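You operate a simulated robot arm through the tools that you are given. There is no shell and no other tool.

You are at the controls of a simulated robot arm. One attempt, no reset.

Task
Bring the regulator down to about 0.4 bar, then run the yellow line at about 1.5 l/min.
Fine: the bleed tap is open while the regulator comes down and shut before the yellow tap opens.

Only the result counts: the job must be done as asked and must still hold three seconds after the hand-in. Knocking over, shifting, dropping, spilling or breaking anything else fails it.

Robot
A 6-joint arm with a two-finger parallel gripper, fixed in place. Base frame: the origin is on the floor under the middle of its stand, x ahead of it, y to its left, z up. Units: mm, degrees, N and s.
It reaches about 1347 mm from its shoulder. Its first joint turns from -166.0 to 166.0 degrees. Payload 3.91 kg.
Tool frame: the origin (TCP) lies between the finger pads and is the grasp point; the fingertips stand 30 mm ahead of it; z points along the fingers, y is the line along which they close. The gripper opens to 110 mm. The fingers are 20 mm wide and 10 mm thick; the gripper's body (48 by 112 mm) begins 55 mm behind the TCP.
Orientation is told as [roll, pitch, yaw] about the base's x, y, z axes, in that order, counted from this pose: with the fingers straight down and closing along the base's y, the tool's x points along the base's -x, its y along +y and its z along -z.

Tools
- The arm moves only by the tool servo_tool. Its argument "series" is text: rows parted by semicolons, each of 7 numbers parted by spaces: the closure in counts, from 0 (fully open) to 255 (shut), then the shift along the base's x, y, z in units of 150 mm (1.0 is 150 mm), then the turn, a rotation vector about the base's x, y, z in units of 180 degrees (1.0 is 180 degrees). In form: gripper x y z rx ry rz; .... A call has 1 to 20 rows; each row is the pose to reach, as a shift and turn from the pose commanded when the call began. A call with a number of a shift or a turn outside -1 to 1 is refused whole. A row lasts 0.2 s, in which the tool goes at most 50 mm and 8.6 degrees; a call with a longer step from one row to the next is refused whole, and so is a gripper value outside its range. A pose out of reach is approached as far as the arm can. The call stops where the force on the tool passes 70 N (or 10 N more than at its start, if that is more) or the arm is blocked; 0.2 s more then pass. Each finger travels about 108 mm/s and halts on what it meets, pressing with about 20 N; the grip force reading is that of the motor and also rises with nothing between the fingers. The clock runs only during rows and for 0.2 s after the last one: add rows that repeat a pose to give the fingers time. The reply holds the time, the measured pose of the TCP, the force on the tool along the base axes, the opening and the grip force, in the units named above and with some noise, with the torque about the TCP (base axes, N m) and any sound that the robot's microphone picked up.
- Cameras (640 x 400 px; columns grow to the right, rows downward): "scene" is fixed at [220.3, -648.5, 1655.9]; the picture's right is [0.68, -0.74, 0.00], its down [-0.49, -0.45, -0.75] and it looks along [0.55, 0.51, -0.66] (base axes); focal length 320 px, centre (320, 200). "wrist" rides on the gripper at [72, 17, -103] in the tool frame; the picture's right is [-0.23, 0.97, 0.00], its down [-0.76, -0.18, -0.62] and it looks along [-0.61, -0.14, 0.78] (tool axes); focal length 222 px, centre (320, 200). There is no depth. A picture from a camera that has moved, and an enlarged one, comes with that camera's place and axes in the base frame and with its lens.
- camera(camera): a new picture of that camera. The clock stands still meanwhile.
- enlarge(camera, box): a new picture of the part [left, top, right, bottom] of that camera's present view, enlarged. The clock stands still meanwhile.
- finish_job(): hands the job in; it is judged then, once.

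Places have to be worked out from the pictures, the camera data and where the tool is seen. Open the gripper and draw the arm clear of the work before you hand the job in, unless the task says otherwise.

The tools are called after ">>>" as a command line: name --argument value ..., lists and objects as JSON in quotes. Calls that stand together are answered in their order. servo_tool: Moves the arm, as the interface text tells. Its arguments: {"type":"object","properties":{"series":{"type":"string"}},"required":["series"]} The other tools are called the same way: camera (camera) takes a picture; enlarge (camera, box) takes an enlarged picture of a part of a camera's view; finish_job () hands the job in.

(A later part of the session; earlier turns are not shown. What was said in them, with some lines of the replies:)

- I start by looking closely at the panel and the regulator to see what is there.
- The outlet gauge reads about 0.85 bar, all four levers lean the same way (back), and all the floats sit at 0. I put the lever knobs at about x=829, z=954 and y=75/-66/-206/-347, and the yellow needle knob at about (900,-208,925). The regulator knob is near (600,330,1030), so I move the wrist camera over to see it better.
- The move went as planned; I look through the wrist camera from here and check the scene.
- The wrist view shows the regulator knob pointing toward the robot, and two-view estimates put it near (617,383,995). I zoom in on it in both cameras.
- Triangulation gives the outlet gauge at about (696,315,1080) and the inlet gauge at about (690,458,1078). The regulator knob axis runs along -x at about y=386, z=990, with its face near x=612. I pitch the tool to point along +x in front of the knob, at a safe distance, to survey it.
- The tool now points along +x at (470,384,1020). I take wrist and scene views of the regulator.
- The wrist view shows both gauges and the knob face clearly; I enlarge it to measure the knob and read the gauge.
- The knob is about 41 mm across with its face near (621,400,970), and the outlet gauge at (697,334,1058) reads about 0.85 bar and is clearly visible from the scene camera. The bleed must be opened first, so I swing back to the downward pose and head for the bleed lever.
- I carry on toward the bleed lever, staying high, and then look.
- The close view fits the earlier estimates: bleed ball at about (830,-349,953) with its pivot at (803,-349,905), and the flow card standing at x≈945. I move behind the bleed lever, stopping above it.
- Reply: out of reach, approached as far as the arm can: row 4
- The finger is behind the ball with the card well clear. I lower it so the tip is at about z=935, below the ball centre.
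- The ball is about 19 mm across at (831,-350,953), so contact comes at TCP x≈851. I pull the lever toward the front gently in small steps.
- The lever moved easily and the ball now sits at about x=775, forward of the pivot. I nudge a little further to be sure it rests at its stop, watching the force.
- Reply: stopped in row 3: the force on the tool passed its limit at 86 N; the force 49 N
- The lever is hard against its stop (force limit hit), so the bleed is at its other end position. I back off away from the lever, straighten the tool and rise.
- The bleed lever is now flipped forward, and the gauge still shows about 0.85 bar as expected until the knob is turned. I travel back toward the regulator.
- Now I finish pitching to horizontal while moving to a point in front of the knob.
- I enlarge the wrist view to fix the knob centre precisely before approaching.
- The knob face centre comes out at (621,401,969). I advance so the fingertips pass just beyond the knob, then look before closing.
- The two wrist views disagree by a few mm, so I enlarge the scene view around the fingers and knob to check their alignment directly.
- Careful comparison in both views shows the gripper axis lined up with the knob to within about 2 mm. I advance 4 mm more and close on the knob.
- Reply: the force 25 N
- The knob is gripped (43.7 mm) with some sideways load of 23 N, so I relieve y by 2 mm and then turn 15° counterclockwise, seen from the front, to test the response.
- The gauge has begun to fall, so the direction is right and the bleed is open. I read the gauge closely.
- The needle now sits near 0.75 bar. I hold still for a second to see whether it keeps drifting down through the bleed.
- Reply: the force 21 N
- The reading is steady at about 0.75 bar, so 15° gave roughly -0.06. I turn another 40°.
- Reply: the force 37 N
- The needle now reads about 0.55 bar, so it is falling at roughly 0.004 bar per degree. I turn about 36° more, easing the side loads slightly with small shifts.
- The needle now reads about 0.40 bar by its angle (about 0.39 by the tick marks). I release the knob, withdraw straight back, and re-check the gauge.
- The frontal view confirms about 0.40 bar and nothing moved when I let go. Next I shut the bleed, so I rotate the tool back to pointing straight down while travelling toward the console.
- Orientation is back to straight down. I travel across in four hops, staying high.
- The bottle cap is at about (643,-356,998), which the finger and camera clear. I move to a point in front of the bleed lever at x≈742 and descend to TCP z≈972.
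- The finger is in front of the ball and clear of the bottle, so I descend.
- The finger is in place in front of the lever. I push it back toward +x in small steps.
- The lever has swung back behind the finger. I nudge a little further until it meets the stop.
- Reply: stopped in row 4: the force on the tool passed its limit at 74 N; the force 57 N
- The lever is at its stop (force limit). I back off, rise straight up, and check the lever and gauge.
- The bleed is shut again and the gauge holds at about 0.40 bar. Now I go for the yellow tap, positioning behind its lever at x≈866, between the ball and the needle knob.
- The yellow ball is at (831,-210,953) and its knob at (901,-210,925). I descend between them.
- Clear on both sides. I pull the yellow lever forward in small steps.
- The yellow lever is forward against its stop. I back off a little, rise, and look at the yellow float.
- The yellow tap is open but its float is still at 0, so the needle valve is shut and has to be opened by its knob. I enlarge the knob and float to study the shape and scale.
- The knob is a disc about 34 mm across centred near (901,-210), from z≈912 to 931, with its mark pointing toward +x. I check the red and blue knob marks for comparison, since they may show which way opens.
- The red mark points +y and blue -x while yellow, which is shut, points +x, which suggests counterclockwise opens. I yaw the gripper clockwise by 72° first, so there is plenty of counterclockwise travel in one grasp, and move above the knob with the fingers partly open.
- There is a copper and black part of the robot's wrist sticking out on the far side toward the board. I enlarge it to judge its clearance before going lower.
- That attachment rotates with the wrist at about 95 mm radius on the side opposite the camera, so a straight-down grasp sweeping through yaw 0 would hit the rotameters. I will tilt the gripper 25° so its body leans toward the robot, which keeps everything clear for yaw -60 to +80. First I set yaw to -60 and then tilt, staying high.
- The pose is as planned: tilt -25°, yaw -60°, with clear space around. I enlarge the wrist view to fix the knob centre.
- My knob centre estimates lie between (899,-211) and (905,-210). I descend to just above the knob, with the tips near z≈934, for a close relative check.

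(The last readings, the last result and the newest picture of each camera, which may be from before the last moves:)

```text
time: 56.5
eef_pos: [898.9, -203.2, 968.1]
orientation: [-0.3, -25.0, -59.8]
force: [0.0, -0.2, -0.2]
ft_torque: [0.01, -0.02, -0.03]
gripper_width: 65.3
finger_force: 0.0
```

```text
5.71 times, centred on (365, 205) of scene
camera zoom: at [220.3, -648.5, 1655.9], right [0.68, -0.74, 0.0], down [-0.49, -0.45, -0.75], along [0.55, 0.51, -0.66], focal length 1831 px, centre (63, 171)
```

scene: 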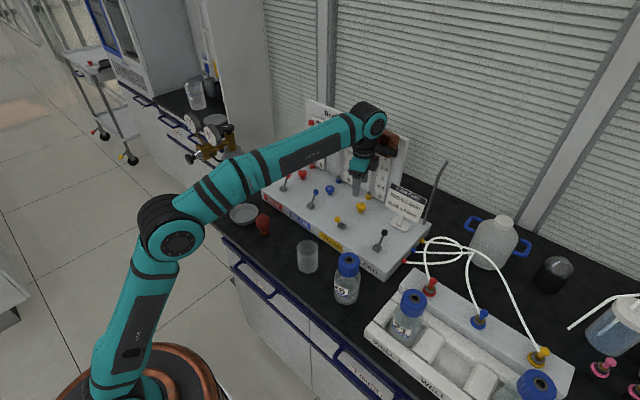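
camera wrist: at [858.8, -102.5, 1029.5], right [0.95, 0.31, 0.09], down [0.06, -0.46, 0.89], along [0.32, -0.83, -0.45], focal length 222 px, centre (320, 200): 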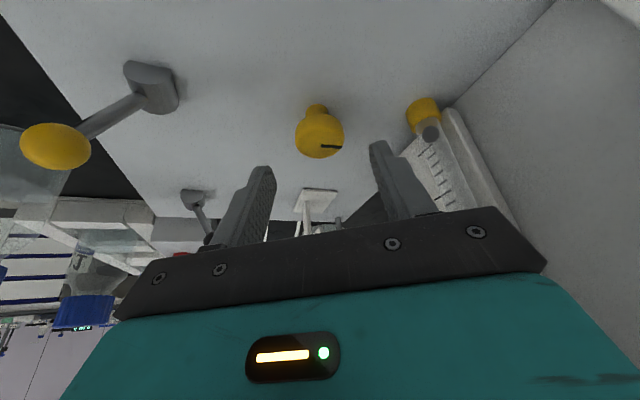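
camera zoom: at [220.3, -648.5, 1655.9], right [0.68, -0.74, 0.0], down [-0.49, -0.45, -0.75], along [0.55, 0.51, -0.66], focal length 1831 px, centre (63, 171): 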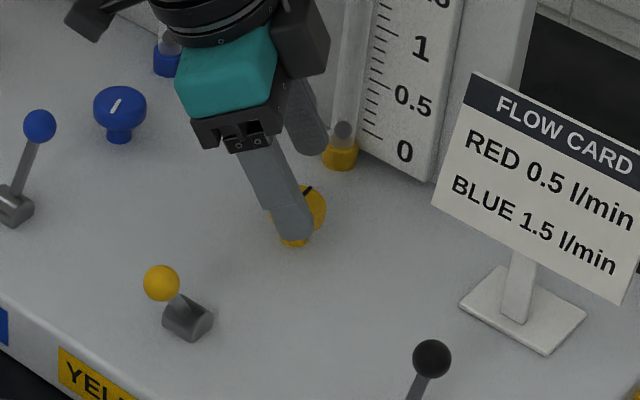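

>>> enlarge --camera "wrist" --box '[230, 80, 450, 230]'

```text
2.67 times, centred on (340, 155) of wrist
camera zoom: at [858.8, -102.5, 1029.5], right [0.95, 0.31, 0.09], down [0.06, -0.46, 0.89], along [0.32, -0.83, -0.45], focal length 592 px, centre (267, 320)
```

zoom: 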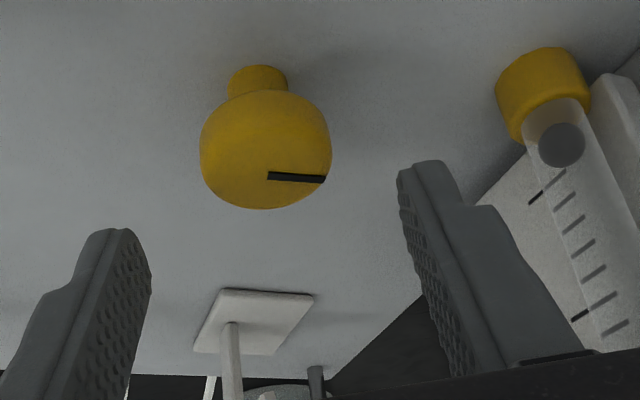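

The knob centre is at about (904.5,-209), so 2 mm of sideways correction is needed. I descend so the pads surround the disc (TCP z≈936) and then close gently.

>>> servo_tool --series "104 0.014 0.001 -0.1 0 0 0; 104 0.014 0.001 -0.17 0 0 0; 104 0.014 0.001 -0.213 0 0 0; 104 0.014 0.001 -0.213 0 0 0"

>>> enlarge --camera "wrist" --box '[230, 80, 450, 230]'

>>> enlarge --camera "scene" --box '[340, 180, 390, 230]'

```text
time: 57.5
eef_pos: [901.5, -205.0, 934.6]
orientation: [-0.2, -25.1, -59.7]
force: [-0.4, -0.2, 0.4]
ft_torque: [0.01, 0.04, 0.0]
gripper_width: 65.4
finger_force: 0.0
```

```text
2.67 times, centred on (340, 155) of wrist
camera zoom: at [861.4, -102.0, 996.9], right [0.95, 0.31, 0.09], down [0.06, -0.46, 0.89], along [0.32, -0.83, -0.45], focal length 592 px, centre (267, 320)
```

zoom: 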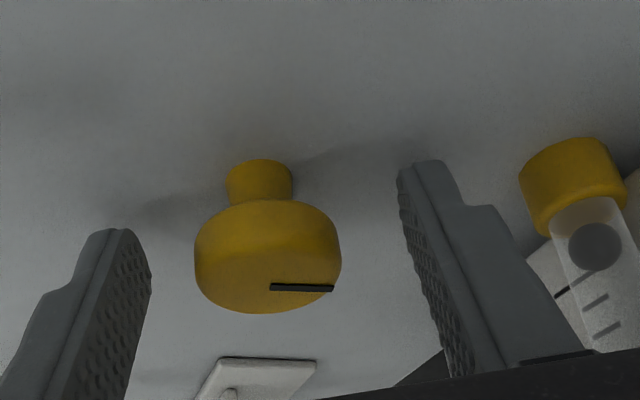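

```text
8.00 times, centred on (365, 205) of scene
camera zoom: at [220.3, -648.5, 1655.9], right [0.68, -0.74, 0.0], down [-0.49, -0.45, -0.75], along [0.55, 0.51, -0.66], focal length 2563 px, centre (-40, 160)
```

zoom: 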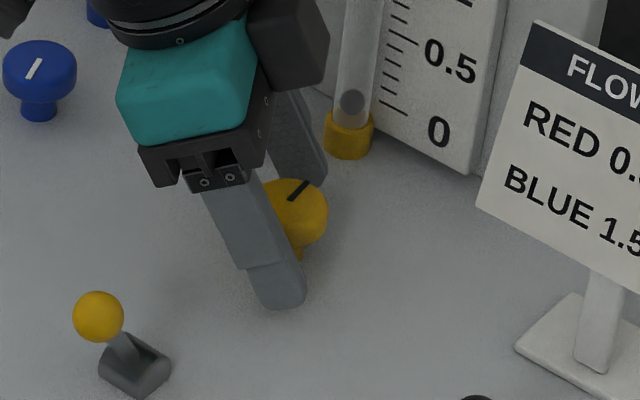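

The knob sits centred between the fingers, about halfway between the TCP and the tips. I close on it.

>>> servo_tool --series "180 0 0 0 0 0 0; 255 0 0 0 0 0 0; 255 0 0 0 0 0 0; 255 0 0 0 0 0 0"

>>> enlarge --camera "wrist" --box '[230, 80, 450, 230]'

>>> enlarge --camera "scene" --box '[340, 180, 390, 230]'

```text
time: 58.5
eef_pos: [902.8, -203.9, 935.1]
orientation: [-0.2, -25.1, -59.8]
force: [0.7, 0.7, -0.4]
ft_torque: [-0.05, 0.02, 0.01]
gripper_width: 33.3
finger_force: 45.2
```

```text
2.67 times, centred on (340, 155) of wrist
camera zoom: at [861.4, -102.0, 997.0], right [0.95, 0.31, 0.09], down [0.06, -0.46, 0.89], along [0.32, -0.83, -0.45], focal length 592 px, centre (267, 320)
```

zoom: 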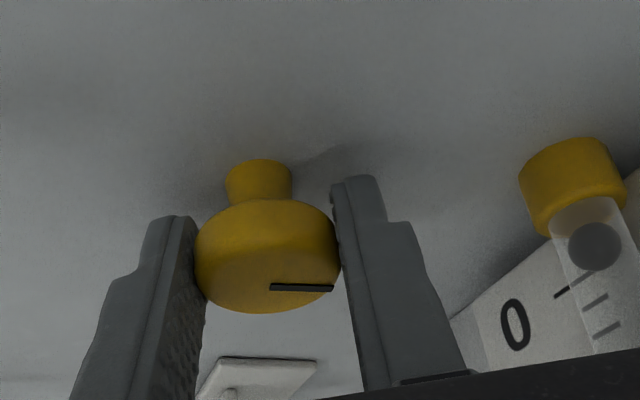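

```text
8.00 times, centred on (365, 205) of scene
camera zoom: at [220.3, -648.5, 1655.9], right [0.68, -0.74, 0.0], down [-0.49, -0.45, -0.75], along [0.55, 0.51, -0.66], focal length 2563 px, centre (-40, 160)
```

zoom: 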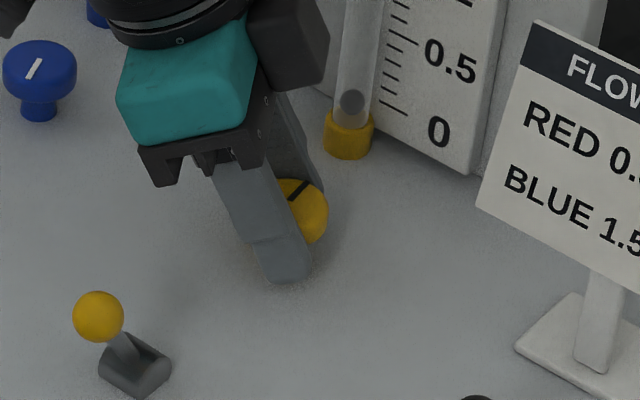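

It is gripped at 33.3 mm with practically no side load. I test with a 20° counterclockwise turn about the vertical knob axis.

>>> servo_tool --series "255 -0.0042 -0.0029 0 0 0 0.0444; 255 -0.008 -0.0063 0 0 0 0.0889; 255 -0.0098 -0.0082 0 0 0 0.1111; 255 -0.0098 -0.0082 0 0 0 0.1111; 255 -0.0098 -0.0082 0 0 0 0.1111"

>>> enlarge --camera "wrist" --box '[230, 80, 450, 230]'

>>> enlarge --camera "scene" --box '[350, 140, 400, 215]'

```text
time: 59.7
eef_pos: [899.8, -205.5, 936.1]
orientation: [-0.2, -25.1, -39.8]
force: [-16.0, 0.9, -5.9]
ft_torque: [-0.16, -0.04, -0.11]
gripper_width: 33.3
finger_force: 44.7
```

```text
2.67 times, centred on (340, 155) of wrist
camera zoom: at [826.8, -123.4, 997.0], right [0.78, 0.62, 0.09], down [0.21, -0.41, 0.89], along [0.58, -0.67, -0.45], focal length 592 px, centre (267, 320)
```

zoom: 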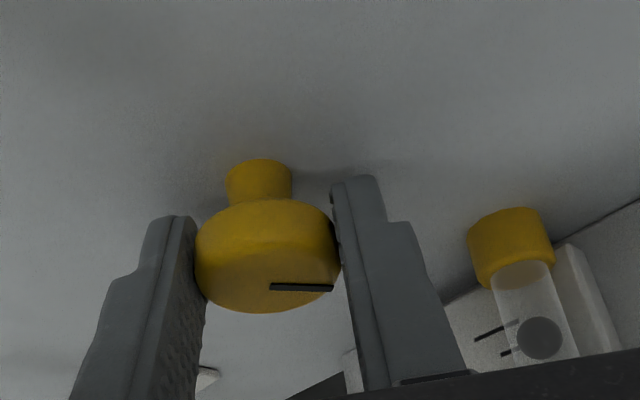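

```text
5.33 times, centred on (375, 178) of scene
camera zoom: at [220.3, -648.5, 1655.9], right [0.68, -0.74, 0.0], down [-0.49, -0.45, -0.75], along [0.55, 0.51, -0.66], focal length 1709 px, centre (27, 320)
```

zoom: 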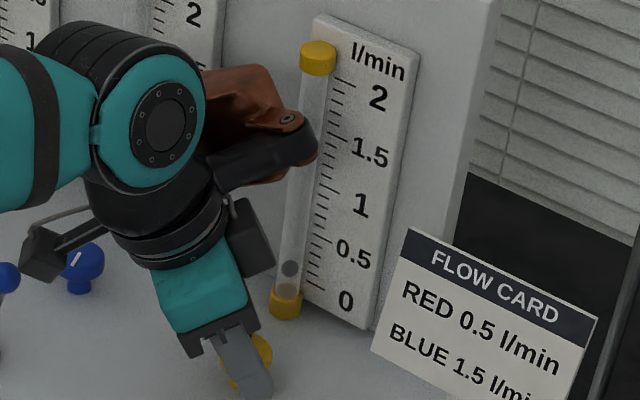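

The float rose slightly (about 0.1 l/min), so counterclockwise opens and the knob turns with the gripper. I continue 40° more, easing -x a little.

>>> servo_tool --series "255 -0.01 -0.0041 0 0 0 0.0444; 255 -0.0134 -0.0087 0 0 0 0.0889; 255 -0.0151 -0.0135 0 0 0 0.1333; 255 -0.0162 -0.0185 0 0 0 0.1778; 255 -0.0166 -0.0236 0 0 0 0.2222; 255 -0.0166 -0.0236 0 0 0 0.2222; 255 -0.0166 -0.0236 0 0 0 0.2222"

>>> enlarge --camera "wrist" --box '[230, 80, 450, 230]'

>>> enlarge --camera "scene" --box '[350, 140, 400, 215]'

```text
time: 61.3
eef_pos: [898.5, -209.5, 934.5]
orientation: [-0.1, -25.1, 0.2]
force: [10.4, -5.7, -0.1]
ft_torque: [0.11, -0.4, -0.02]
gripper_width: 33.3
finger_force: 45.1
```

```text
2.67 times, centred on (340, 155) of wrist
camera zoom: at [788.9, -193.9, 997.1], right [0.2, 0.97, 0.09], down [0.43, -0.17, 0.89], along [0.88, -0.14, -0.45], focal length 592 px, centre (267, 320)
```

zoom: 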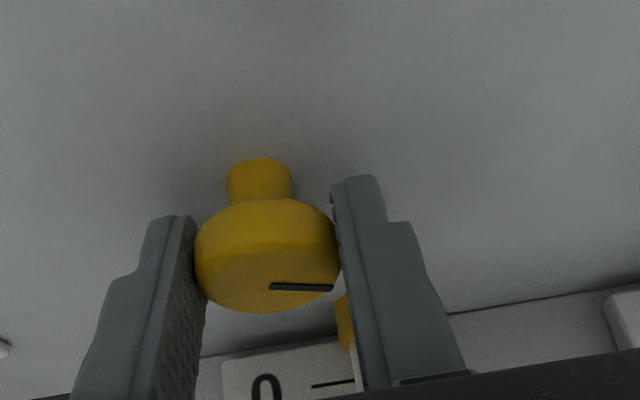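

```text
5.33 times, centred on (375, 178) of scene
camera zoom: at [220.3, -648.5, 1655.9], right [0.68, -0.74, 0.0], down [-0.49, -0.45, -0.75], along [0.55, 0.51, -0.66], focal length 1709 px, centre (27, 320)
```

zoom: 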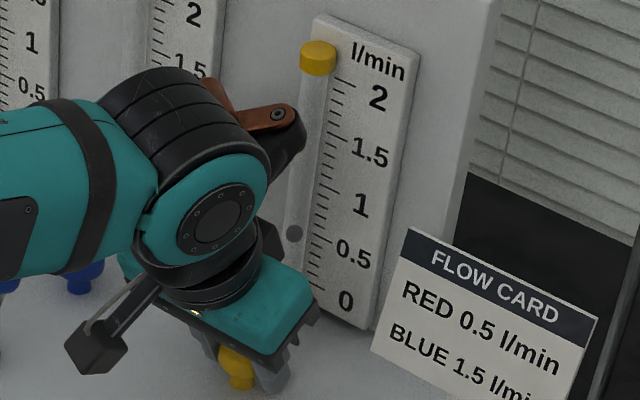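

The float is now near 0.45 l/min at 60° of turn, so 1.5 should come at roughly 180°. I keep turning counterclockwise another 40°.

>>> servo_tool --series "255 0.0004 -0.0051 0 0 0 0.0444; 255 0.0014 -0.0101 0 0 0 0.0889; 255 0.0032 -0.0149 0 0 0 0.1333; 255 0.0056 -0.0194 0 0 0 0.1778; 255 0.0086 -0.0236 0 0 0 0.2222; 255 0.0086 -0.0236 0 0 0 0.2222; 255 0.0086 -0.0236 0 0 0 0.2222"

>>> enlarge --camera "wrist" --box '[230, 80, 450, 230]'

>>> enlarge --camera "scene" --box '[350, 140, 400, 215]'

```text
time: 62.9
eef_pos: [901.4, -213.8, 935.9]
orientation: [-0.2, -25.1, 40.2]
force: [15.8, -15.9, 6.9]
ft_torque: [-0.34, -0.33, -0.13]
gripper_width: 33.3
finger_force: 44.9
```

```text
2.67 times, centred on (340, 155) of wrist
camera zoom: at [805.0, -272.1, 997.0], right [-0.47, 0.88, 0.09], down [0.44, 0.14, 0.89], along [0.77, 0.46, -0.45], focal length 592 px, centre (267, 320)
```

zoom: 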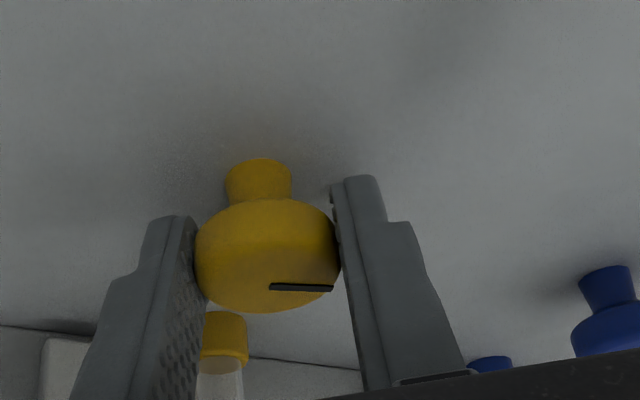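

```text
5.33 times, centred on (375, 178) of scene
camera zoom: at [220.3, -648.5, 1655.9], right [0.68, -0.74, 0.0], down [-0.49, -0.45, -0.75], along [0.55, 0.51, -0.66], focal length 1709 px, centre (27, 320)
```

zoom: 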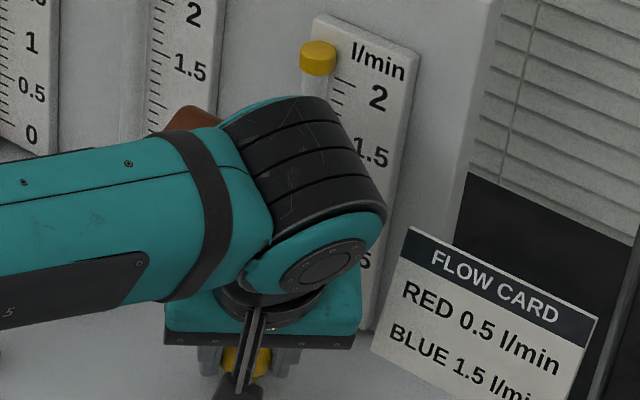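

The wrist now hides the float, but everything turns smoothly. I turn 30° more to yaw 70, easing the side load, for 130° in total.

>>> servo_tool --series "255 0.0076 -0.0107 0 0 0 0.0444; 255 0.0116 -0.0138 0 0 0 0.0889; 255 0.016 -0.0164 0 0 0 0.1333; 255 0.0195 -0.0179 0 0 0 0.1667; 255 0.0195 -0.0179 0 0 0 0.1667; 255 0.0195 -0.0179 0 0 0 0.1667"

>>> enlarge --camera "wrist" --box '[230, 80, 450, 230]'

>>> camera --camera "scene"

```text
time: 64.0
eef_pos: [899.0, -216.2, 935.8]
orientation: [0.3, -25.0, 69.7]
force: [-70.0, 17.0, -21.0]
ft_torque: [-3.15, -10.04, -9.94]
gripper_width: 40.7
finger_force: 45.1
stopped in row 5: the force on the tool passed its limit at 76 N (the readings are from after the stop); the commanded pose is now the measured one
```

```text
2.67 times, centred on (340, 155) of wrist
camera zoom: at [845.1, -313.3, 997.7], right [-0.84, 0.53, 0.1], down [0.32, 0.34, 0.89], along [0.44, 0.78, -0.45], focal length 592 px, centre (267, 320)
```

zoom: 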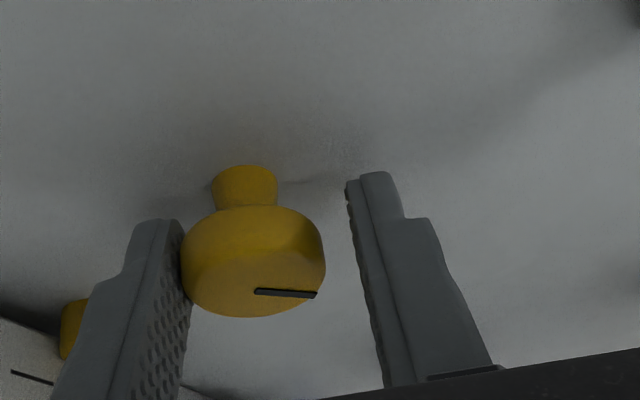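

```text
taken
```

scene: 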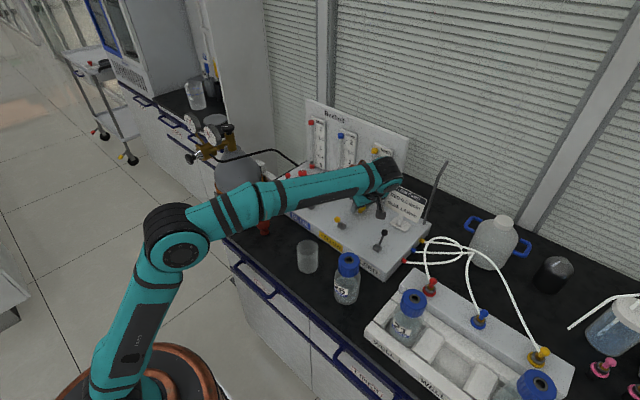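

The arm met something: a 76 N force with a large torque, and one finger has come off the knob. I look closely at what the wrist is touching before moving anything.

>>> enlarge --camera "scene" --box '[340, 130, 460, 230]'

>>> camera --camera "wrist"

```text
4.00 times, centred on (400, 180) of scene
camera zoom: at [220.3, -648.5, 1655.9], right [0.68, -0.74, 0.0], down [-0.49, -0.45, -0.75], along [0.55, 0.51, -0.66], focal length 1281 px, centre (0, 280)
```

zoom: 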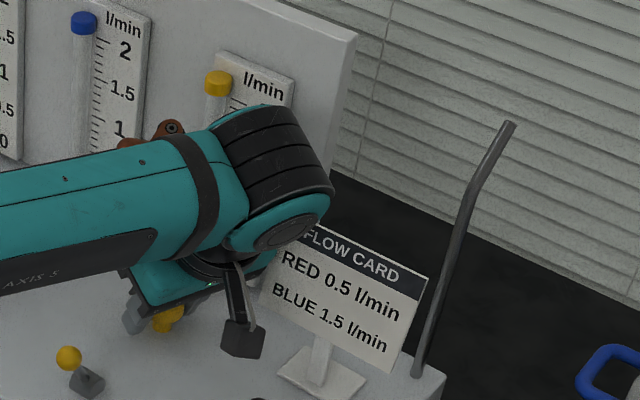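

```text
taken
camera wrist: at [845.1, -313.3, 997.7], right [-0.84, 0.53, 0.1], down [0.32, 0.34, 0.89], along [0.44, 0.78, -0.45], focal length 222 px, centre (320, 200)
```

wrist: 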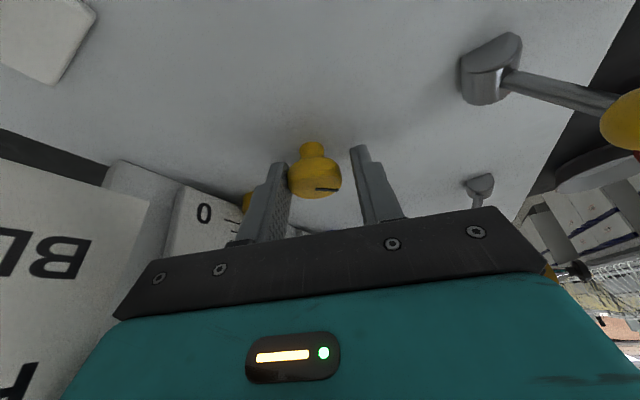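

The flow card and rod are still exactly where they were, but the wrist housing is right at the card's corner. I open the gripper in place first to free the knob and check the forces.

>>> servo_tool --series "150 -0.01 0 0 0 0 0; 104 -0.02 0 0 0 0 0"

>>> enlarge --camera "scene" --box '[340, 130, 460, 230]'

>>> enlarge --camera "wrist" --box '[230, 80, 450, 230]'

```text
time: 64.6
eef_pos: [897.8, -214.6, 934.3]
orientation: [0.2, -25.1, 69.9]
force: [-0.3, 2.8, 2.2]
ft_torque: [-0.29, -0.01, -0.02]
gripper_width: 65.0
finger_force: 0.1
```

```text
4.00 times, centred on (400, 180) of scene
camera zoom: at [220.3, -648.5, 1655.9], right [0.68, -0.74, 0.0], down [-0.49, -0.45, -0.75], along [0.55, 0.51, -0.66], focal length 1281 px, centre (0, 280)
```

zoom: 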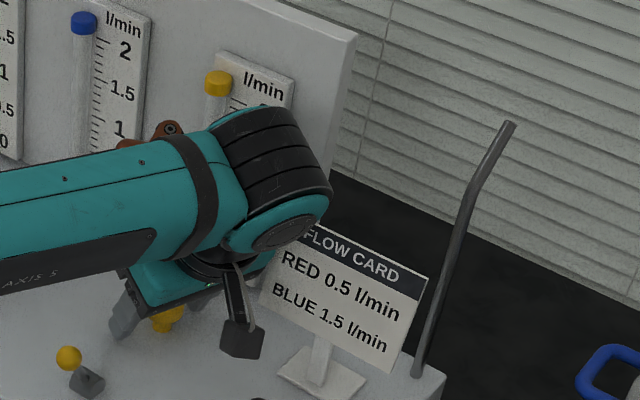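

```text
2.67 times, centred on (340, 155) of wrist
camera zoom: at [845.7, -312.4, 996.2], right [-0.84, 0.53, 0.1], down [0.31, 0.34, 0.89], along [0.43, 0.78, -0.45], focal length 592 px, centre (267, 320)
```

zoom: 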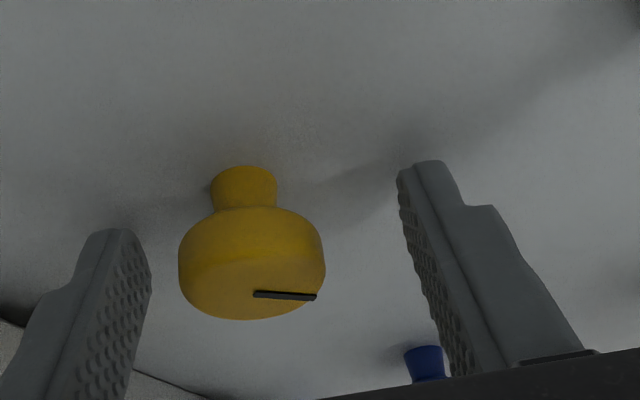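

Forces are back to zero and the card has not moved. I lift straight up off the knob, drifting slightly toward the robot, then turn the yaw back.

>>> servo_tool --series "104 0 0 0.1 0 0 0; 104 0 0 0.2 0 0 0; 104 0 0 0.32 0 0 0; 104 -0.1 0.05 0.4 0 0 0"

>>> enlarge --camera "scene" --box '[340, 130, 460, 230]'

```text
time: 65.6
eef_pos: [883.5, -208.9, 993.0]
orientation: [0.3, -25.1, 69.7]
force: [0.4, -0.6, -0.7]
ft_torque: [-0.01, 0.04, -0.01]
gripper_width: 65.2
finger_force: 0.0
```

```text
4.00 times, centred on (400, 180) of scene
camera zoom: at [220.3, -648.5, 1655.9], right [0.68, -0.74, 0.0], down [-0.49, -0.45, -0.75], along [0.55, 0.51, -0.66], focal length 1281 px, centre (0, 280)
```

zoom: 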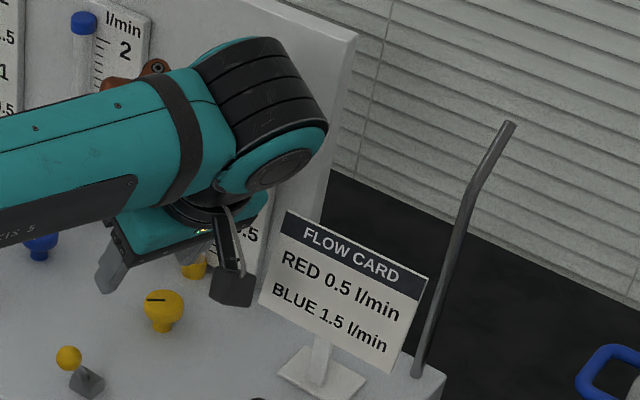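

The card and everything else stand where they were, and the knob mark shows about 128° of turn. I rotate the yaw back to -30° at this height, which is the sector already proven clear, then look at the float.

>>> servo_tool --series "104 0 0 0 0 0 -0.0463; 104 0 0 0 0 0 -0.0926; 104 0 0 0 0 0 -0.1389; 104 0 0 0 0 0 -0.1852; 104 0 0 0 0 0 -0.2315; 104 0 0 0 0 0 -0.2778; 104 0 0 0 0 0 -0.3241; 104 0 0 0 0 0 -0.3704; 104 0 0 0 0 0 -0.4167; 104 0 0 0 0 0 -0.463; 104 0 0 0 0 0 -0.5093; 104 0 0 0 0 0 -0.5556; 104 0 0 0 0 0 -0.5556"

>>> enlarge --camera "scene" --box '[350, 140, 400, 215]'

>>> camera --camera "wrist"

```text
time: 68.4
eef_pos: [885.3, -207.7, 993.6]
orientation: [0.2, -25.0, -30.3]
force: [-0.5, 0.5, -0.3]
ft_torque: [0.01, -0.01, 0.03]
gripper_width: 65.1
finger_force: 0.0
```

```text
5.33 times, centred on (375, 178) of scene
camera zoom: at [220.3, -648.5, 1655.9], right [0.68, -0.74, 0.0], down [-0.49, -0.45, -0.75], along [0.55, 0.51, -0.66], focal length 1709 px, centre (27, 320)
```

zoom: 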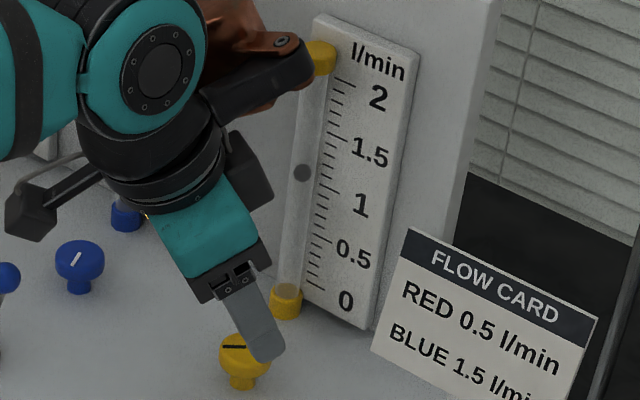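

```text
taken
camera wrist: at [797.4, -139.1, 1056.1], right [0.67, 0.74, 0.1], down [0.28, -0.37, 0.89], along [0.69, -0.56, -0.45], focal length 222 px, centre (320, 200)
```

wrist: 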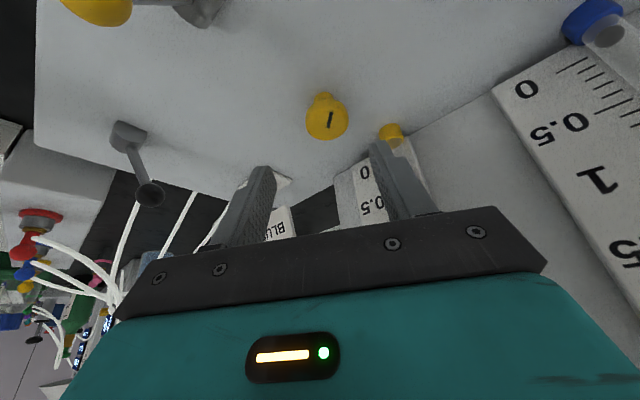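

The float now stands near 1.05 l/min, rising about 0.0086 per degree, so about 52° more is needed. I move back over the knob and descend with the fingers open.

>>> servo_tool --series "104 0.05 0.005 0 0 0 0; 104 0.099 0.009 0 0 0 0; 104 0.099 0.009 -0.13 0 0 0; 104 0.099 0.009 -0.26 0 0 0; 104 0.099 0.009 -0.35 0 0 0; 104 0.099 0.009 -0.387 0 0 0; 104 0.099 0.009 -0.387 0 0 0"

>>> enlarge --camera "wrist" --box '[230, 80, 450, 230]'

>>> enlarge --camera "scene" --box '[340, 180, 390, 230]'

```text
time: 70.0
eef_pos: [898.8, -204.5, 935.6]
orientation: [0.2, -25.0, -30.2]
force: [-0.1, -0.2, 0.4]
ft_torque: [-0.01, 0.03, -0.03]
gripper_width: 65.2
finger_force: 0.1
```

```text
2.67 times, centred on (340, 155) of wrist
camera zoom: at [811.9, -136.9, 998.5], right [0.67, 0.74, 0.1], down [0.28, -0.37, 0.89], along [0.69, -0.56, -0.45], focal length 592 px, centre (267, 320)
```

zoom: 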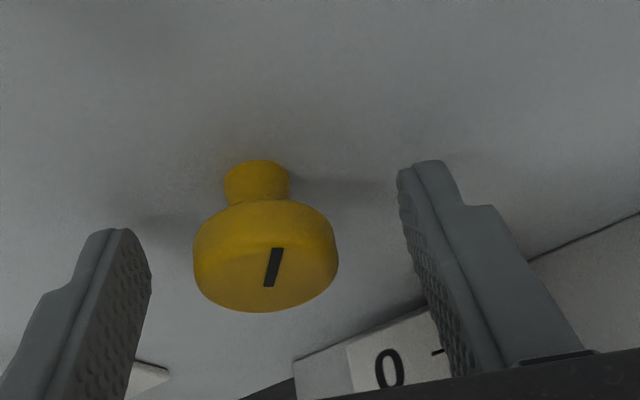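

```text
8.00 times, centred on (365, 205) of scene
camera zoom: at [220.3, -648.5, 1655.9], right [0.68, -0.74, 0.0], down [-0.49, -0.45, -0.75], along [0.55, 0.51, -0.66], focal length 2563 px, centre (-40, 160)
```

zoom: 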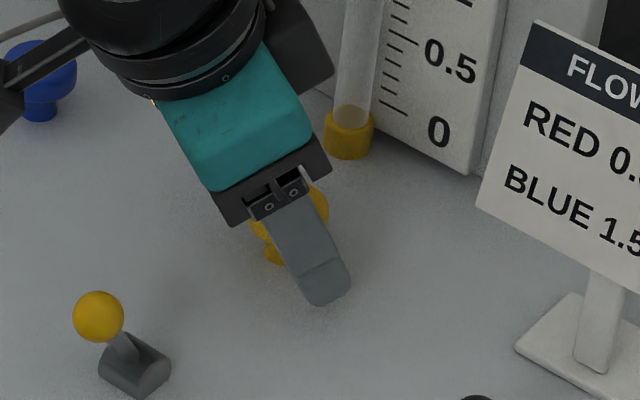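

The knob is centred between the fingers. I close and turn 44° counterclockwise, stopping a little short to read the float.

>>> servo_tool --series "180 0 0 0 0 0 0; 255 0 0 0 0 0 0; 255 0 0 0 0 0 0; 255 0 0 0 0 0 0; 255 -0.0022 -0.0046 0 0 0 0.0444; 255 -0.0038 -0.0095 0 0 0 0.0889; 255 -0.0047 -0.0145 0 0 0 0.1333; 255 -0.0049 -0.0196 0 0 0 0.1778; 255 -0.0044 -0.0247 0 0 0 0.2222; 255 -0.0038 -0.0272 0 0 0 0.2444; 255 -0.0038 -0.0272 0 0 0 0.2444; 255 -0.0038 -0.0272 0 0 0 0.2444"

>>> enlarge --camera "wrist" --box '[230, 80, 450, 230]'

>>> enlarge --camera "scene" --box '[350, 140, 400, 215]'

```text
time: 72.6
eef_pos: [898.0, -212.6, 935.0]
orientation: [0.2, -25.0, 13.8]
force: [-20.5, -8.8, -1.2]
ft_torque: [-0.08, 0.36, -0.04]
gripper_width: 33.6
finger_force: 44.6
```

```text
2.67 times, centred on (340, 155) of wrist
camera zoom: at [787.0, -222.7, 998.5], right [-0.03, 0.99, 0.1], down [0.46, -0.07, 0.89], along [0.89, 0.08, -0.45], focal length 592 px, centre (267, 320)
```

zoom: 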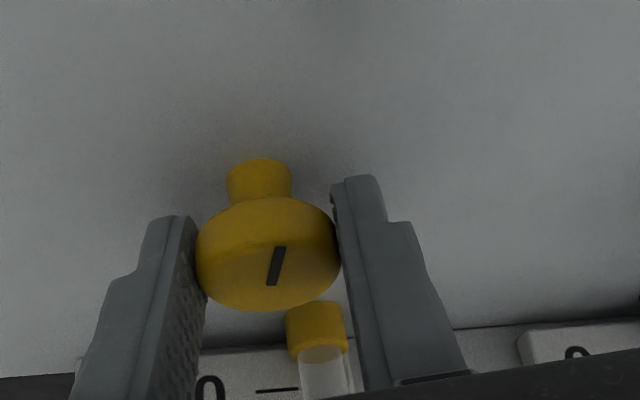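

```text
5.33 times, centred on (375, 178) of scene
camera zoom: at [220.3, -648.5, 1655.9], right [0.68, -0.74, 0.0], down [-0.49, -0.45, -0.75], along [0.55, 0.51, -0.66], focal length 1709 px, centre (27, 320)
```

zoom: 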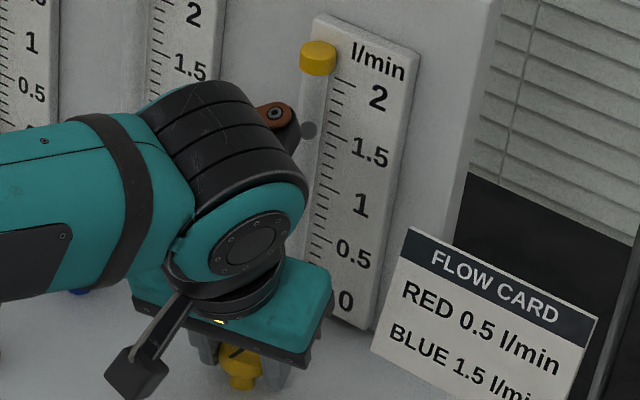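

The float is visible at about 1.47 l/min; I enlarge it for a precise reading.

>>> enlarge --camera "scene" --box '[366, 150, 396, 180]'

>>> enlarge --camera "scene" --box '[206, 125, 218, 147]'

```text
13.33 times, centred on (381, 165) of scene
camera zoom: at [220.3, -648.5, 1655.9], right [0.68, -0.74, 0.0], down [-0.49, -0.45, -0.75], along [0.55, 0.51, -0.66], focal length 4271 px, centre (-493, 667)
```

zoom: 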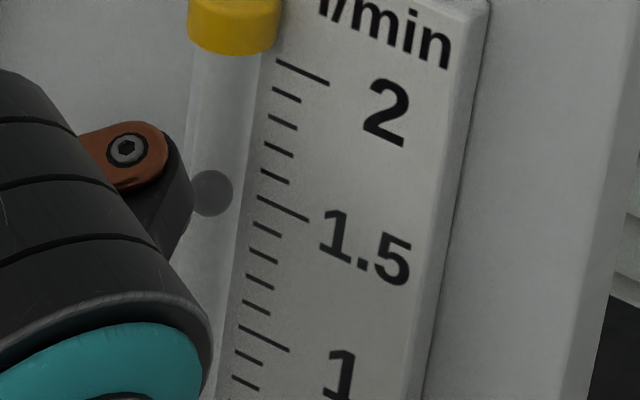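

```text
16.00 times, centred on (212, 136) of scene
camera zoom: at [220.3, -648.5, 1655.9], right [0.68, -0.74, 0.0], down [-0.49, -0.45, -0.75], along [0.55, 0.51, -0.66], focal length 5126 px, centre (2048, 1224)
```

zoom: 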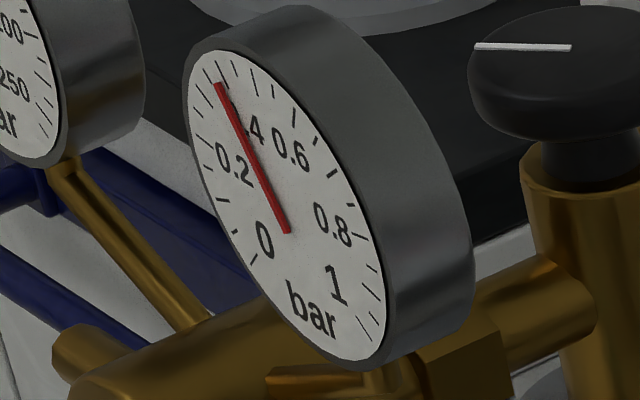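

The float reads about 1.48 l/min and the gauge still shows 0.40 bar. I nudge 2° more, easing the side load, then release the knob.

>>> servo_tool --series "255 -0.004 -0.002 0 0 0 0.0111; 255 -0.007 -0.004 0 0 0 0.0111; 255 -0.007 -0.004 0 0 0 0.0111; 180 -0.007 -0.004 0 0 0 0.0111; 104 -0.007 -0.004 0 0 0 0.0111; 104 -0.007 -0.004 0 0 0 0.0111"

>>> enlarge --camera "scene" --box '[366, 150, 396, 180]'

>>> enlarge --camera "wrist" --box '[230, 80, 450, 230]'

```text
time: 74.0
eef_pos: [897.7, -210.9, 936.1]
orientation: [0.2, -25.1, 15.9]
force: [0.3, 0.7, 0.4]
ft_torque: [0.02, 0.01, -0.02]
gripper_width: 65.3
finger_force: 0.1
```

```text
13.33 times, centred on (381, 165) of scene
camera zoom: at [220.3, -648.5, 1655.9], right [0.68, -0.74, 0.0], down [-0.49, -0.45, -0.75], along [0.55, 0.51, -0.66], focal length 4271 px, centre (-493, 667)
```

zoom: 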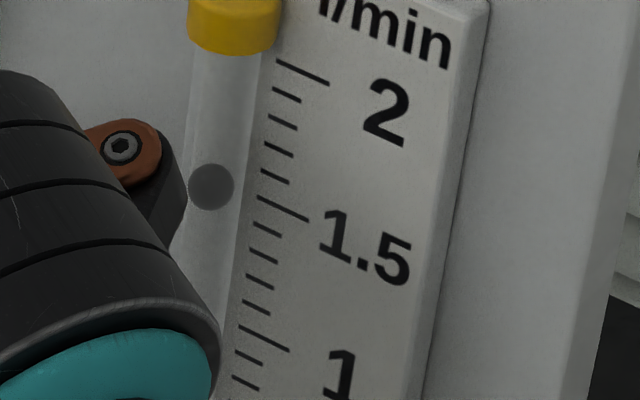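

```text
2.67 times, centred on (340, 155) of wrist
camera zoom: at [787.3, -225.7, 998.6], right [-0.07, 0.99, 0.1], down [0.46, -0.06, 0.89], along [0.89, 0.11, -0.45], focal length 592 px, centre (267, 320)
```

zoom: 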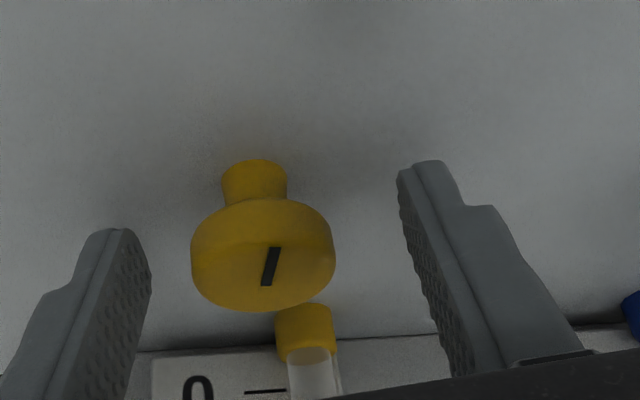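

The float is now on about 1.5 l/min and the knob is free. I lift straight up off the knob and withdraw toward the robot.

>>> servo_tool --series "104 0 0 0.1 0 0 0; 104 0 0 0.25 0 0 0; 104 0 0 0.45 0 0 0; 104 0 0 0.7 0 0 0; 104 -0.2 0 0.9 0 0 0; 104 -0.5 0 1 0 0 0; 104 -0.8 0.1 1 0 0 0; 104 -1 0.2 1 0 0 0"

>>> camera --camera "scene"

>>> enlarge --camera "scene" --box '[350, 140, 400, 215]'

>>> enlarge --camera "scene" --box '[206, 125, 218, 147]'

```text
time: 75.8
eef_pos: [745.3, -179.1, 1084.0]
orientation: [0.3, -25.0, 15.7]
force: [0.7, 0.2, -1.2]
ft_torque: [0.05, 0.02, 0.0]
gripper_width: 65.1
finger_force: 0.1
```

```text
taken
```

scene: 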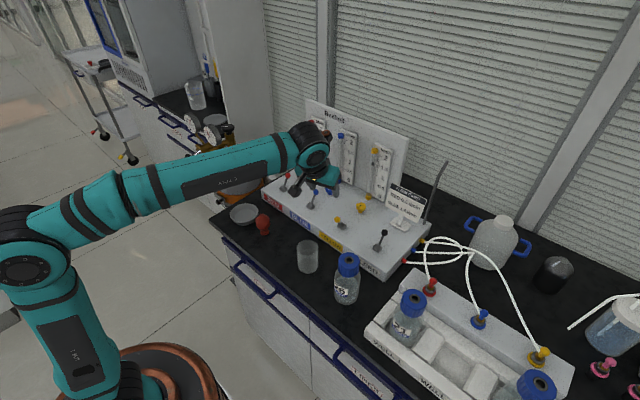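

```text
5.33 times, centred on (375, 178) of scene
camera zoom: at [220.3, -648.5, 1655.9], right [0.68, -0.74, 0.0], down [-0.49, -0.45, -0.75], along [0.55, 0.51, -0.66], focal length 1709 px, centre (27, 320)
```

zoom: 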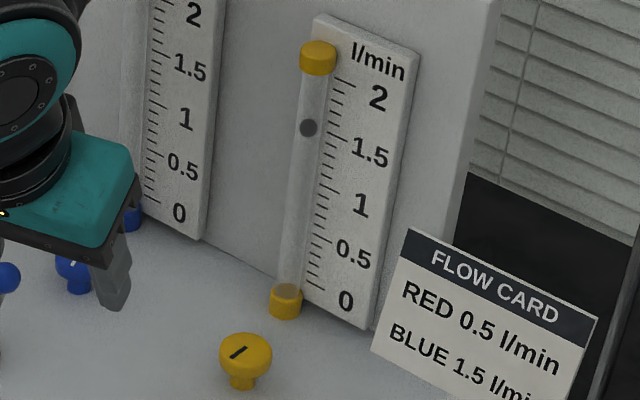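

```text
16.00 times, centred on (212, 136) of scene
camera zoom: at [220.3, -648.5, 1655.9], right [0.68, -0.74, 0.0], down [-0.49, -0.45, -0.75], along [0.55, 0.51, -0.66], focal length 5126 px, centre (2048, 1224)
```

zoom: 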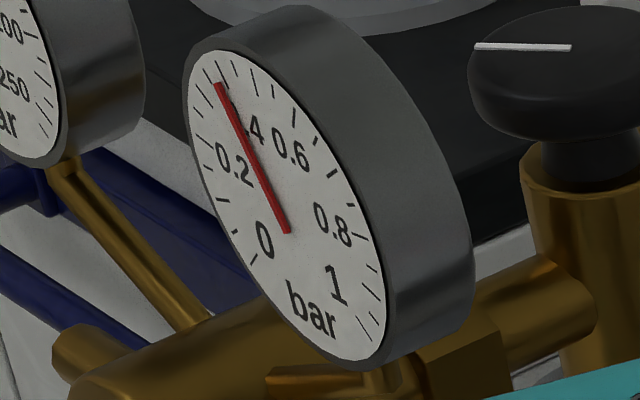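

The flow, gauge, levers and card all look right. I check the yellow rotameter and taps from the wrist camera too, as a second viewpoint.

>>> camera --camera "wrist"

>>> enlarge --camera "scene" --box '[310, 170, 450, 290]'

```text
taken
camera wrist: at [636.4, -194.0, 1147.4], right [-0.07, 0.99, 0.1], down [0.46, -0.06, 0.89], along [0.89, 0.11, -0.45], focal length 222 px, centre (320, 200)
```

wrist: 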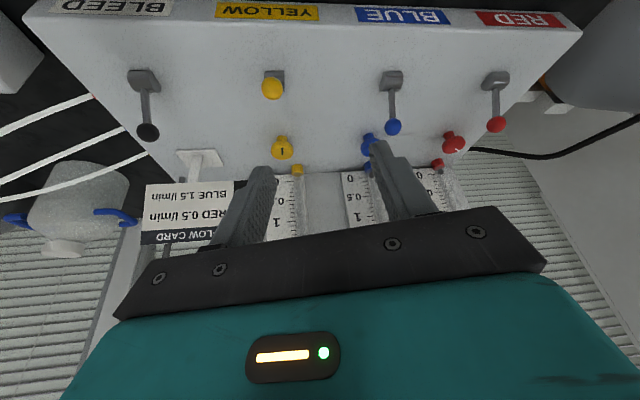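

```text
3.33 times, centred on (380, 230) of scene
camera zoom: at [220.3, -648.5, 1655.9], right [0.68, -0.74, 0.0], down [-0.49, -0.45, -0.75], along [0.55, 0.51, -0.66], focal length 1068 px, centre (120, 100)
```

zoom: 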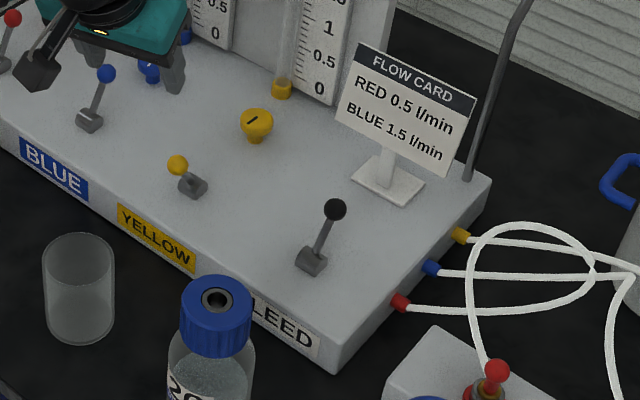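

The bleed lever is back (shut), the yellow lever forward (open), and all else is undisturbed. I open the gripper fully and draw the arm well clear.

>>> servo_tool --series "60 -0.2 0.1 0.15 0 0 0; 0 -0.4 0.25 0.3 0 0 0; 0 -0.6 0.45 0.4 0 0 0; 0 -0.8 0.65 0.4 0 0 0; 0 -1 0.85 0.4 0 0 0; 0 -1 1 0.4 0 0 0; 0 -1 1 0.4 0 0 0"

>>> camera --camera "scene"

>>> enlarge --camera "scene" --box '[250, 90, 450, 215]'

>>> enlarge --camera "scene" --box '[366, 150, 396, 180]'

>>> enlarge --camera "scene" --box '[206, 125, 218, 147]'

```text
time: 77.4
eef_pos: [597.3, -30.1, 1146.8]
orientation: [0.3, -25.0, 15.8]
force: [-0.3, -0.2, -0.3]
ft_torque: [0.01, -0.01, 0.02]
gripper_width: 110.0
finger_force: 0.1
```

```text
taken
```

scene: 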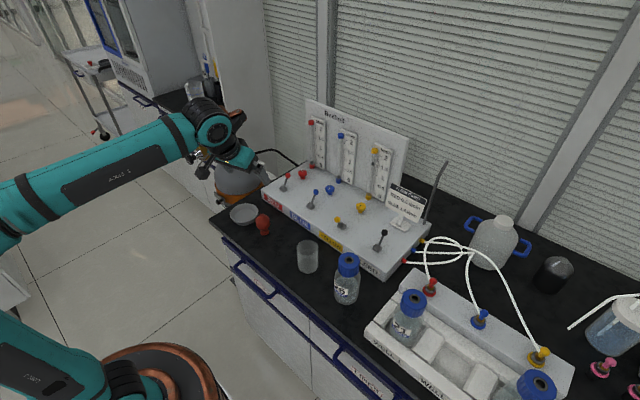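

```text
3.20 times, centred on (350, 152) of scene
camera zoom: at [220.3, -648.5, 1655.9], right [0.68, -0.74, 0.0], down [-0.49, -0.45, -0.75], along [0.55, 0.51, -0.66], focal length 1025 px, centre (224, 352)
```

zoom: 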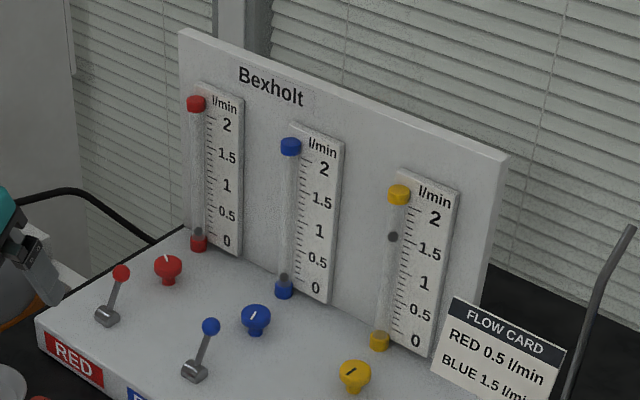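

```text
13.33 times, centred on (381, 165) of scene
camera zoom: at [220.3, -648.5, 1655.9], right [0.68, -0.74, 0.0], down [-0.49, -0.45, -0.75], along [0.55, 0.51, -0.66], focal length 4271 px, centre (-493, 667)
```

zoom: 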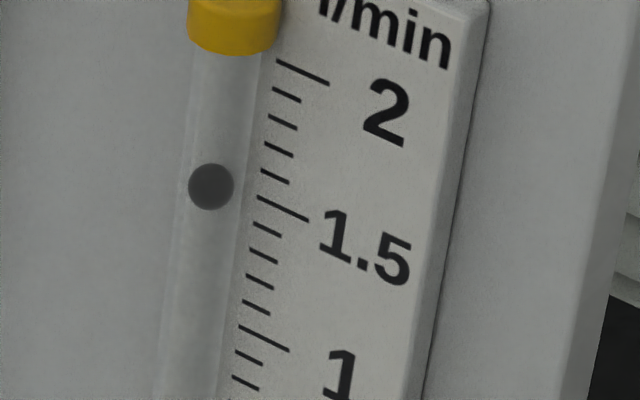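

```text
16.00 times, centred on (212, 136) of scene
camera zoom: at [220.3, -648.5, 1655.9], right [0.68, -0.74, 0.0], down [-0.49, -0.45, -0.75], along [0.55, 0.51, -0.66], focal length 5126 px, centre (2048, 1224)
```

zoom: 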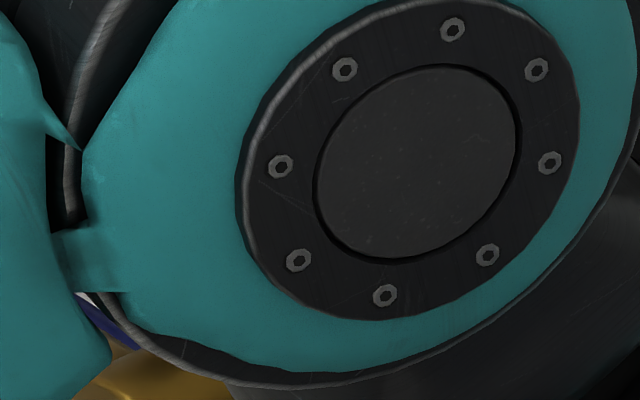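

The yellow float holds steady at about 1.5 l/min, and the regulator last read 0.40 bar, unchanged after the taps were worked. The bleed is shut, the gripper is open and the arm is clear, so I hand the job in.

>>> finish_job

```text
The job is handed in.
```

The job is handed in: the regulator reads about 0.40 bar and the yellow line runs at about 1.5 l/min. Both are my readings of the gauge and the float, and the hand-in returned no verdict.

- **Order:** I opened the bleed before touching the regulator. It stayed open while the pressure came down from just over 0.8 bar, and I shut it before opening the yellow tap.
- **Pressure:** The needle sits at 0.40 bar by its angle and about 0.39 by the tick marks. It did not change when the bleed shut or the yellow tap opened. The arm blocked the gauge in the last picture, so the final reading is from a couple of seconds before hand-in.
- **Flow:** The yellow needle valve was shut at first, so I opened it about 175° to bring the float to 1.5. It stayed there after I let go.
- **Contact:** While turning the yellow knob, the arm hit something at 76 N, probably the flow card with its wrist. I backed off. In the pictures the card, its stand and the rod were in the same place as before, and nothing else looked disturbed.

The gripper is open and the arm is clear of the work.
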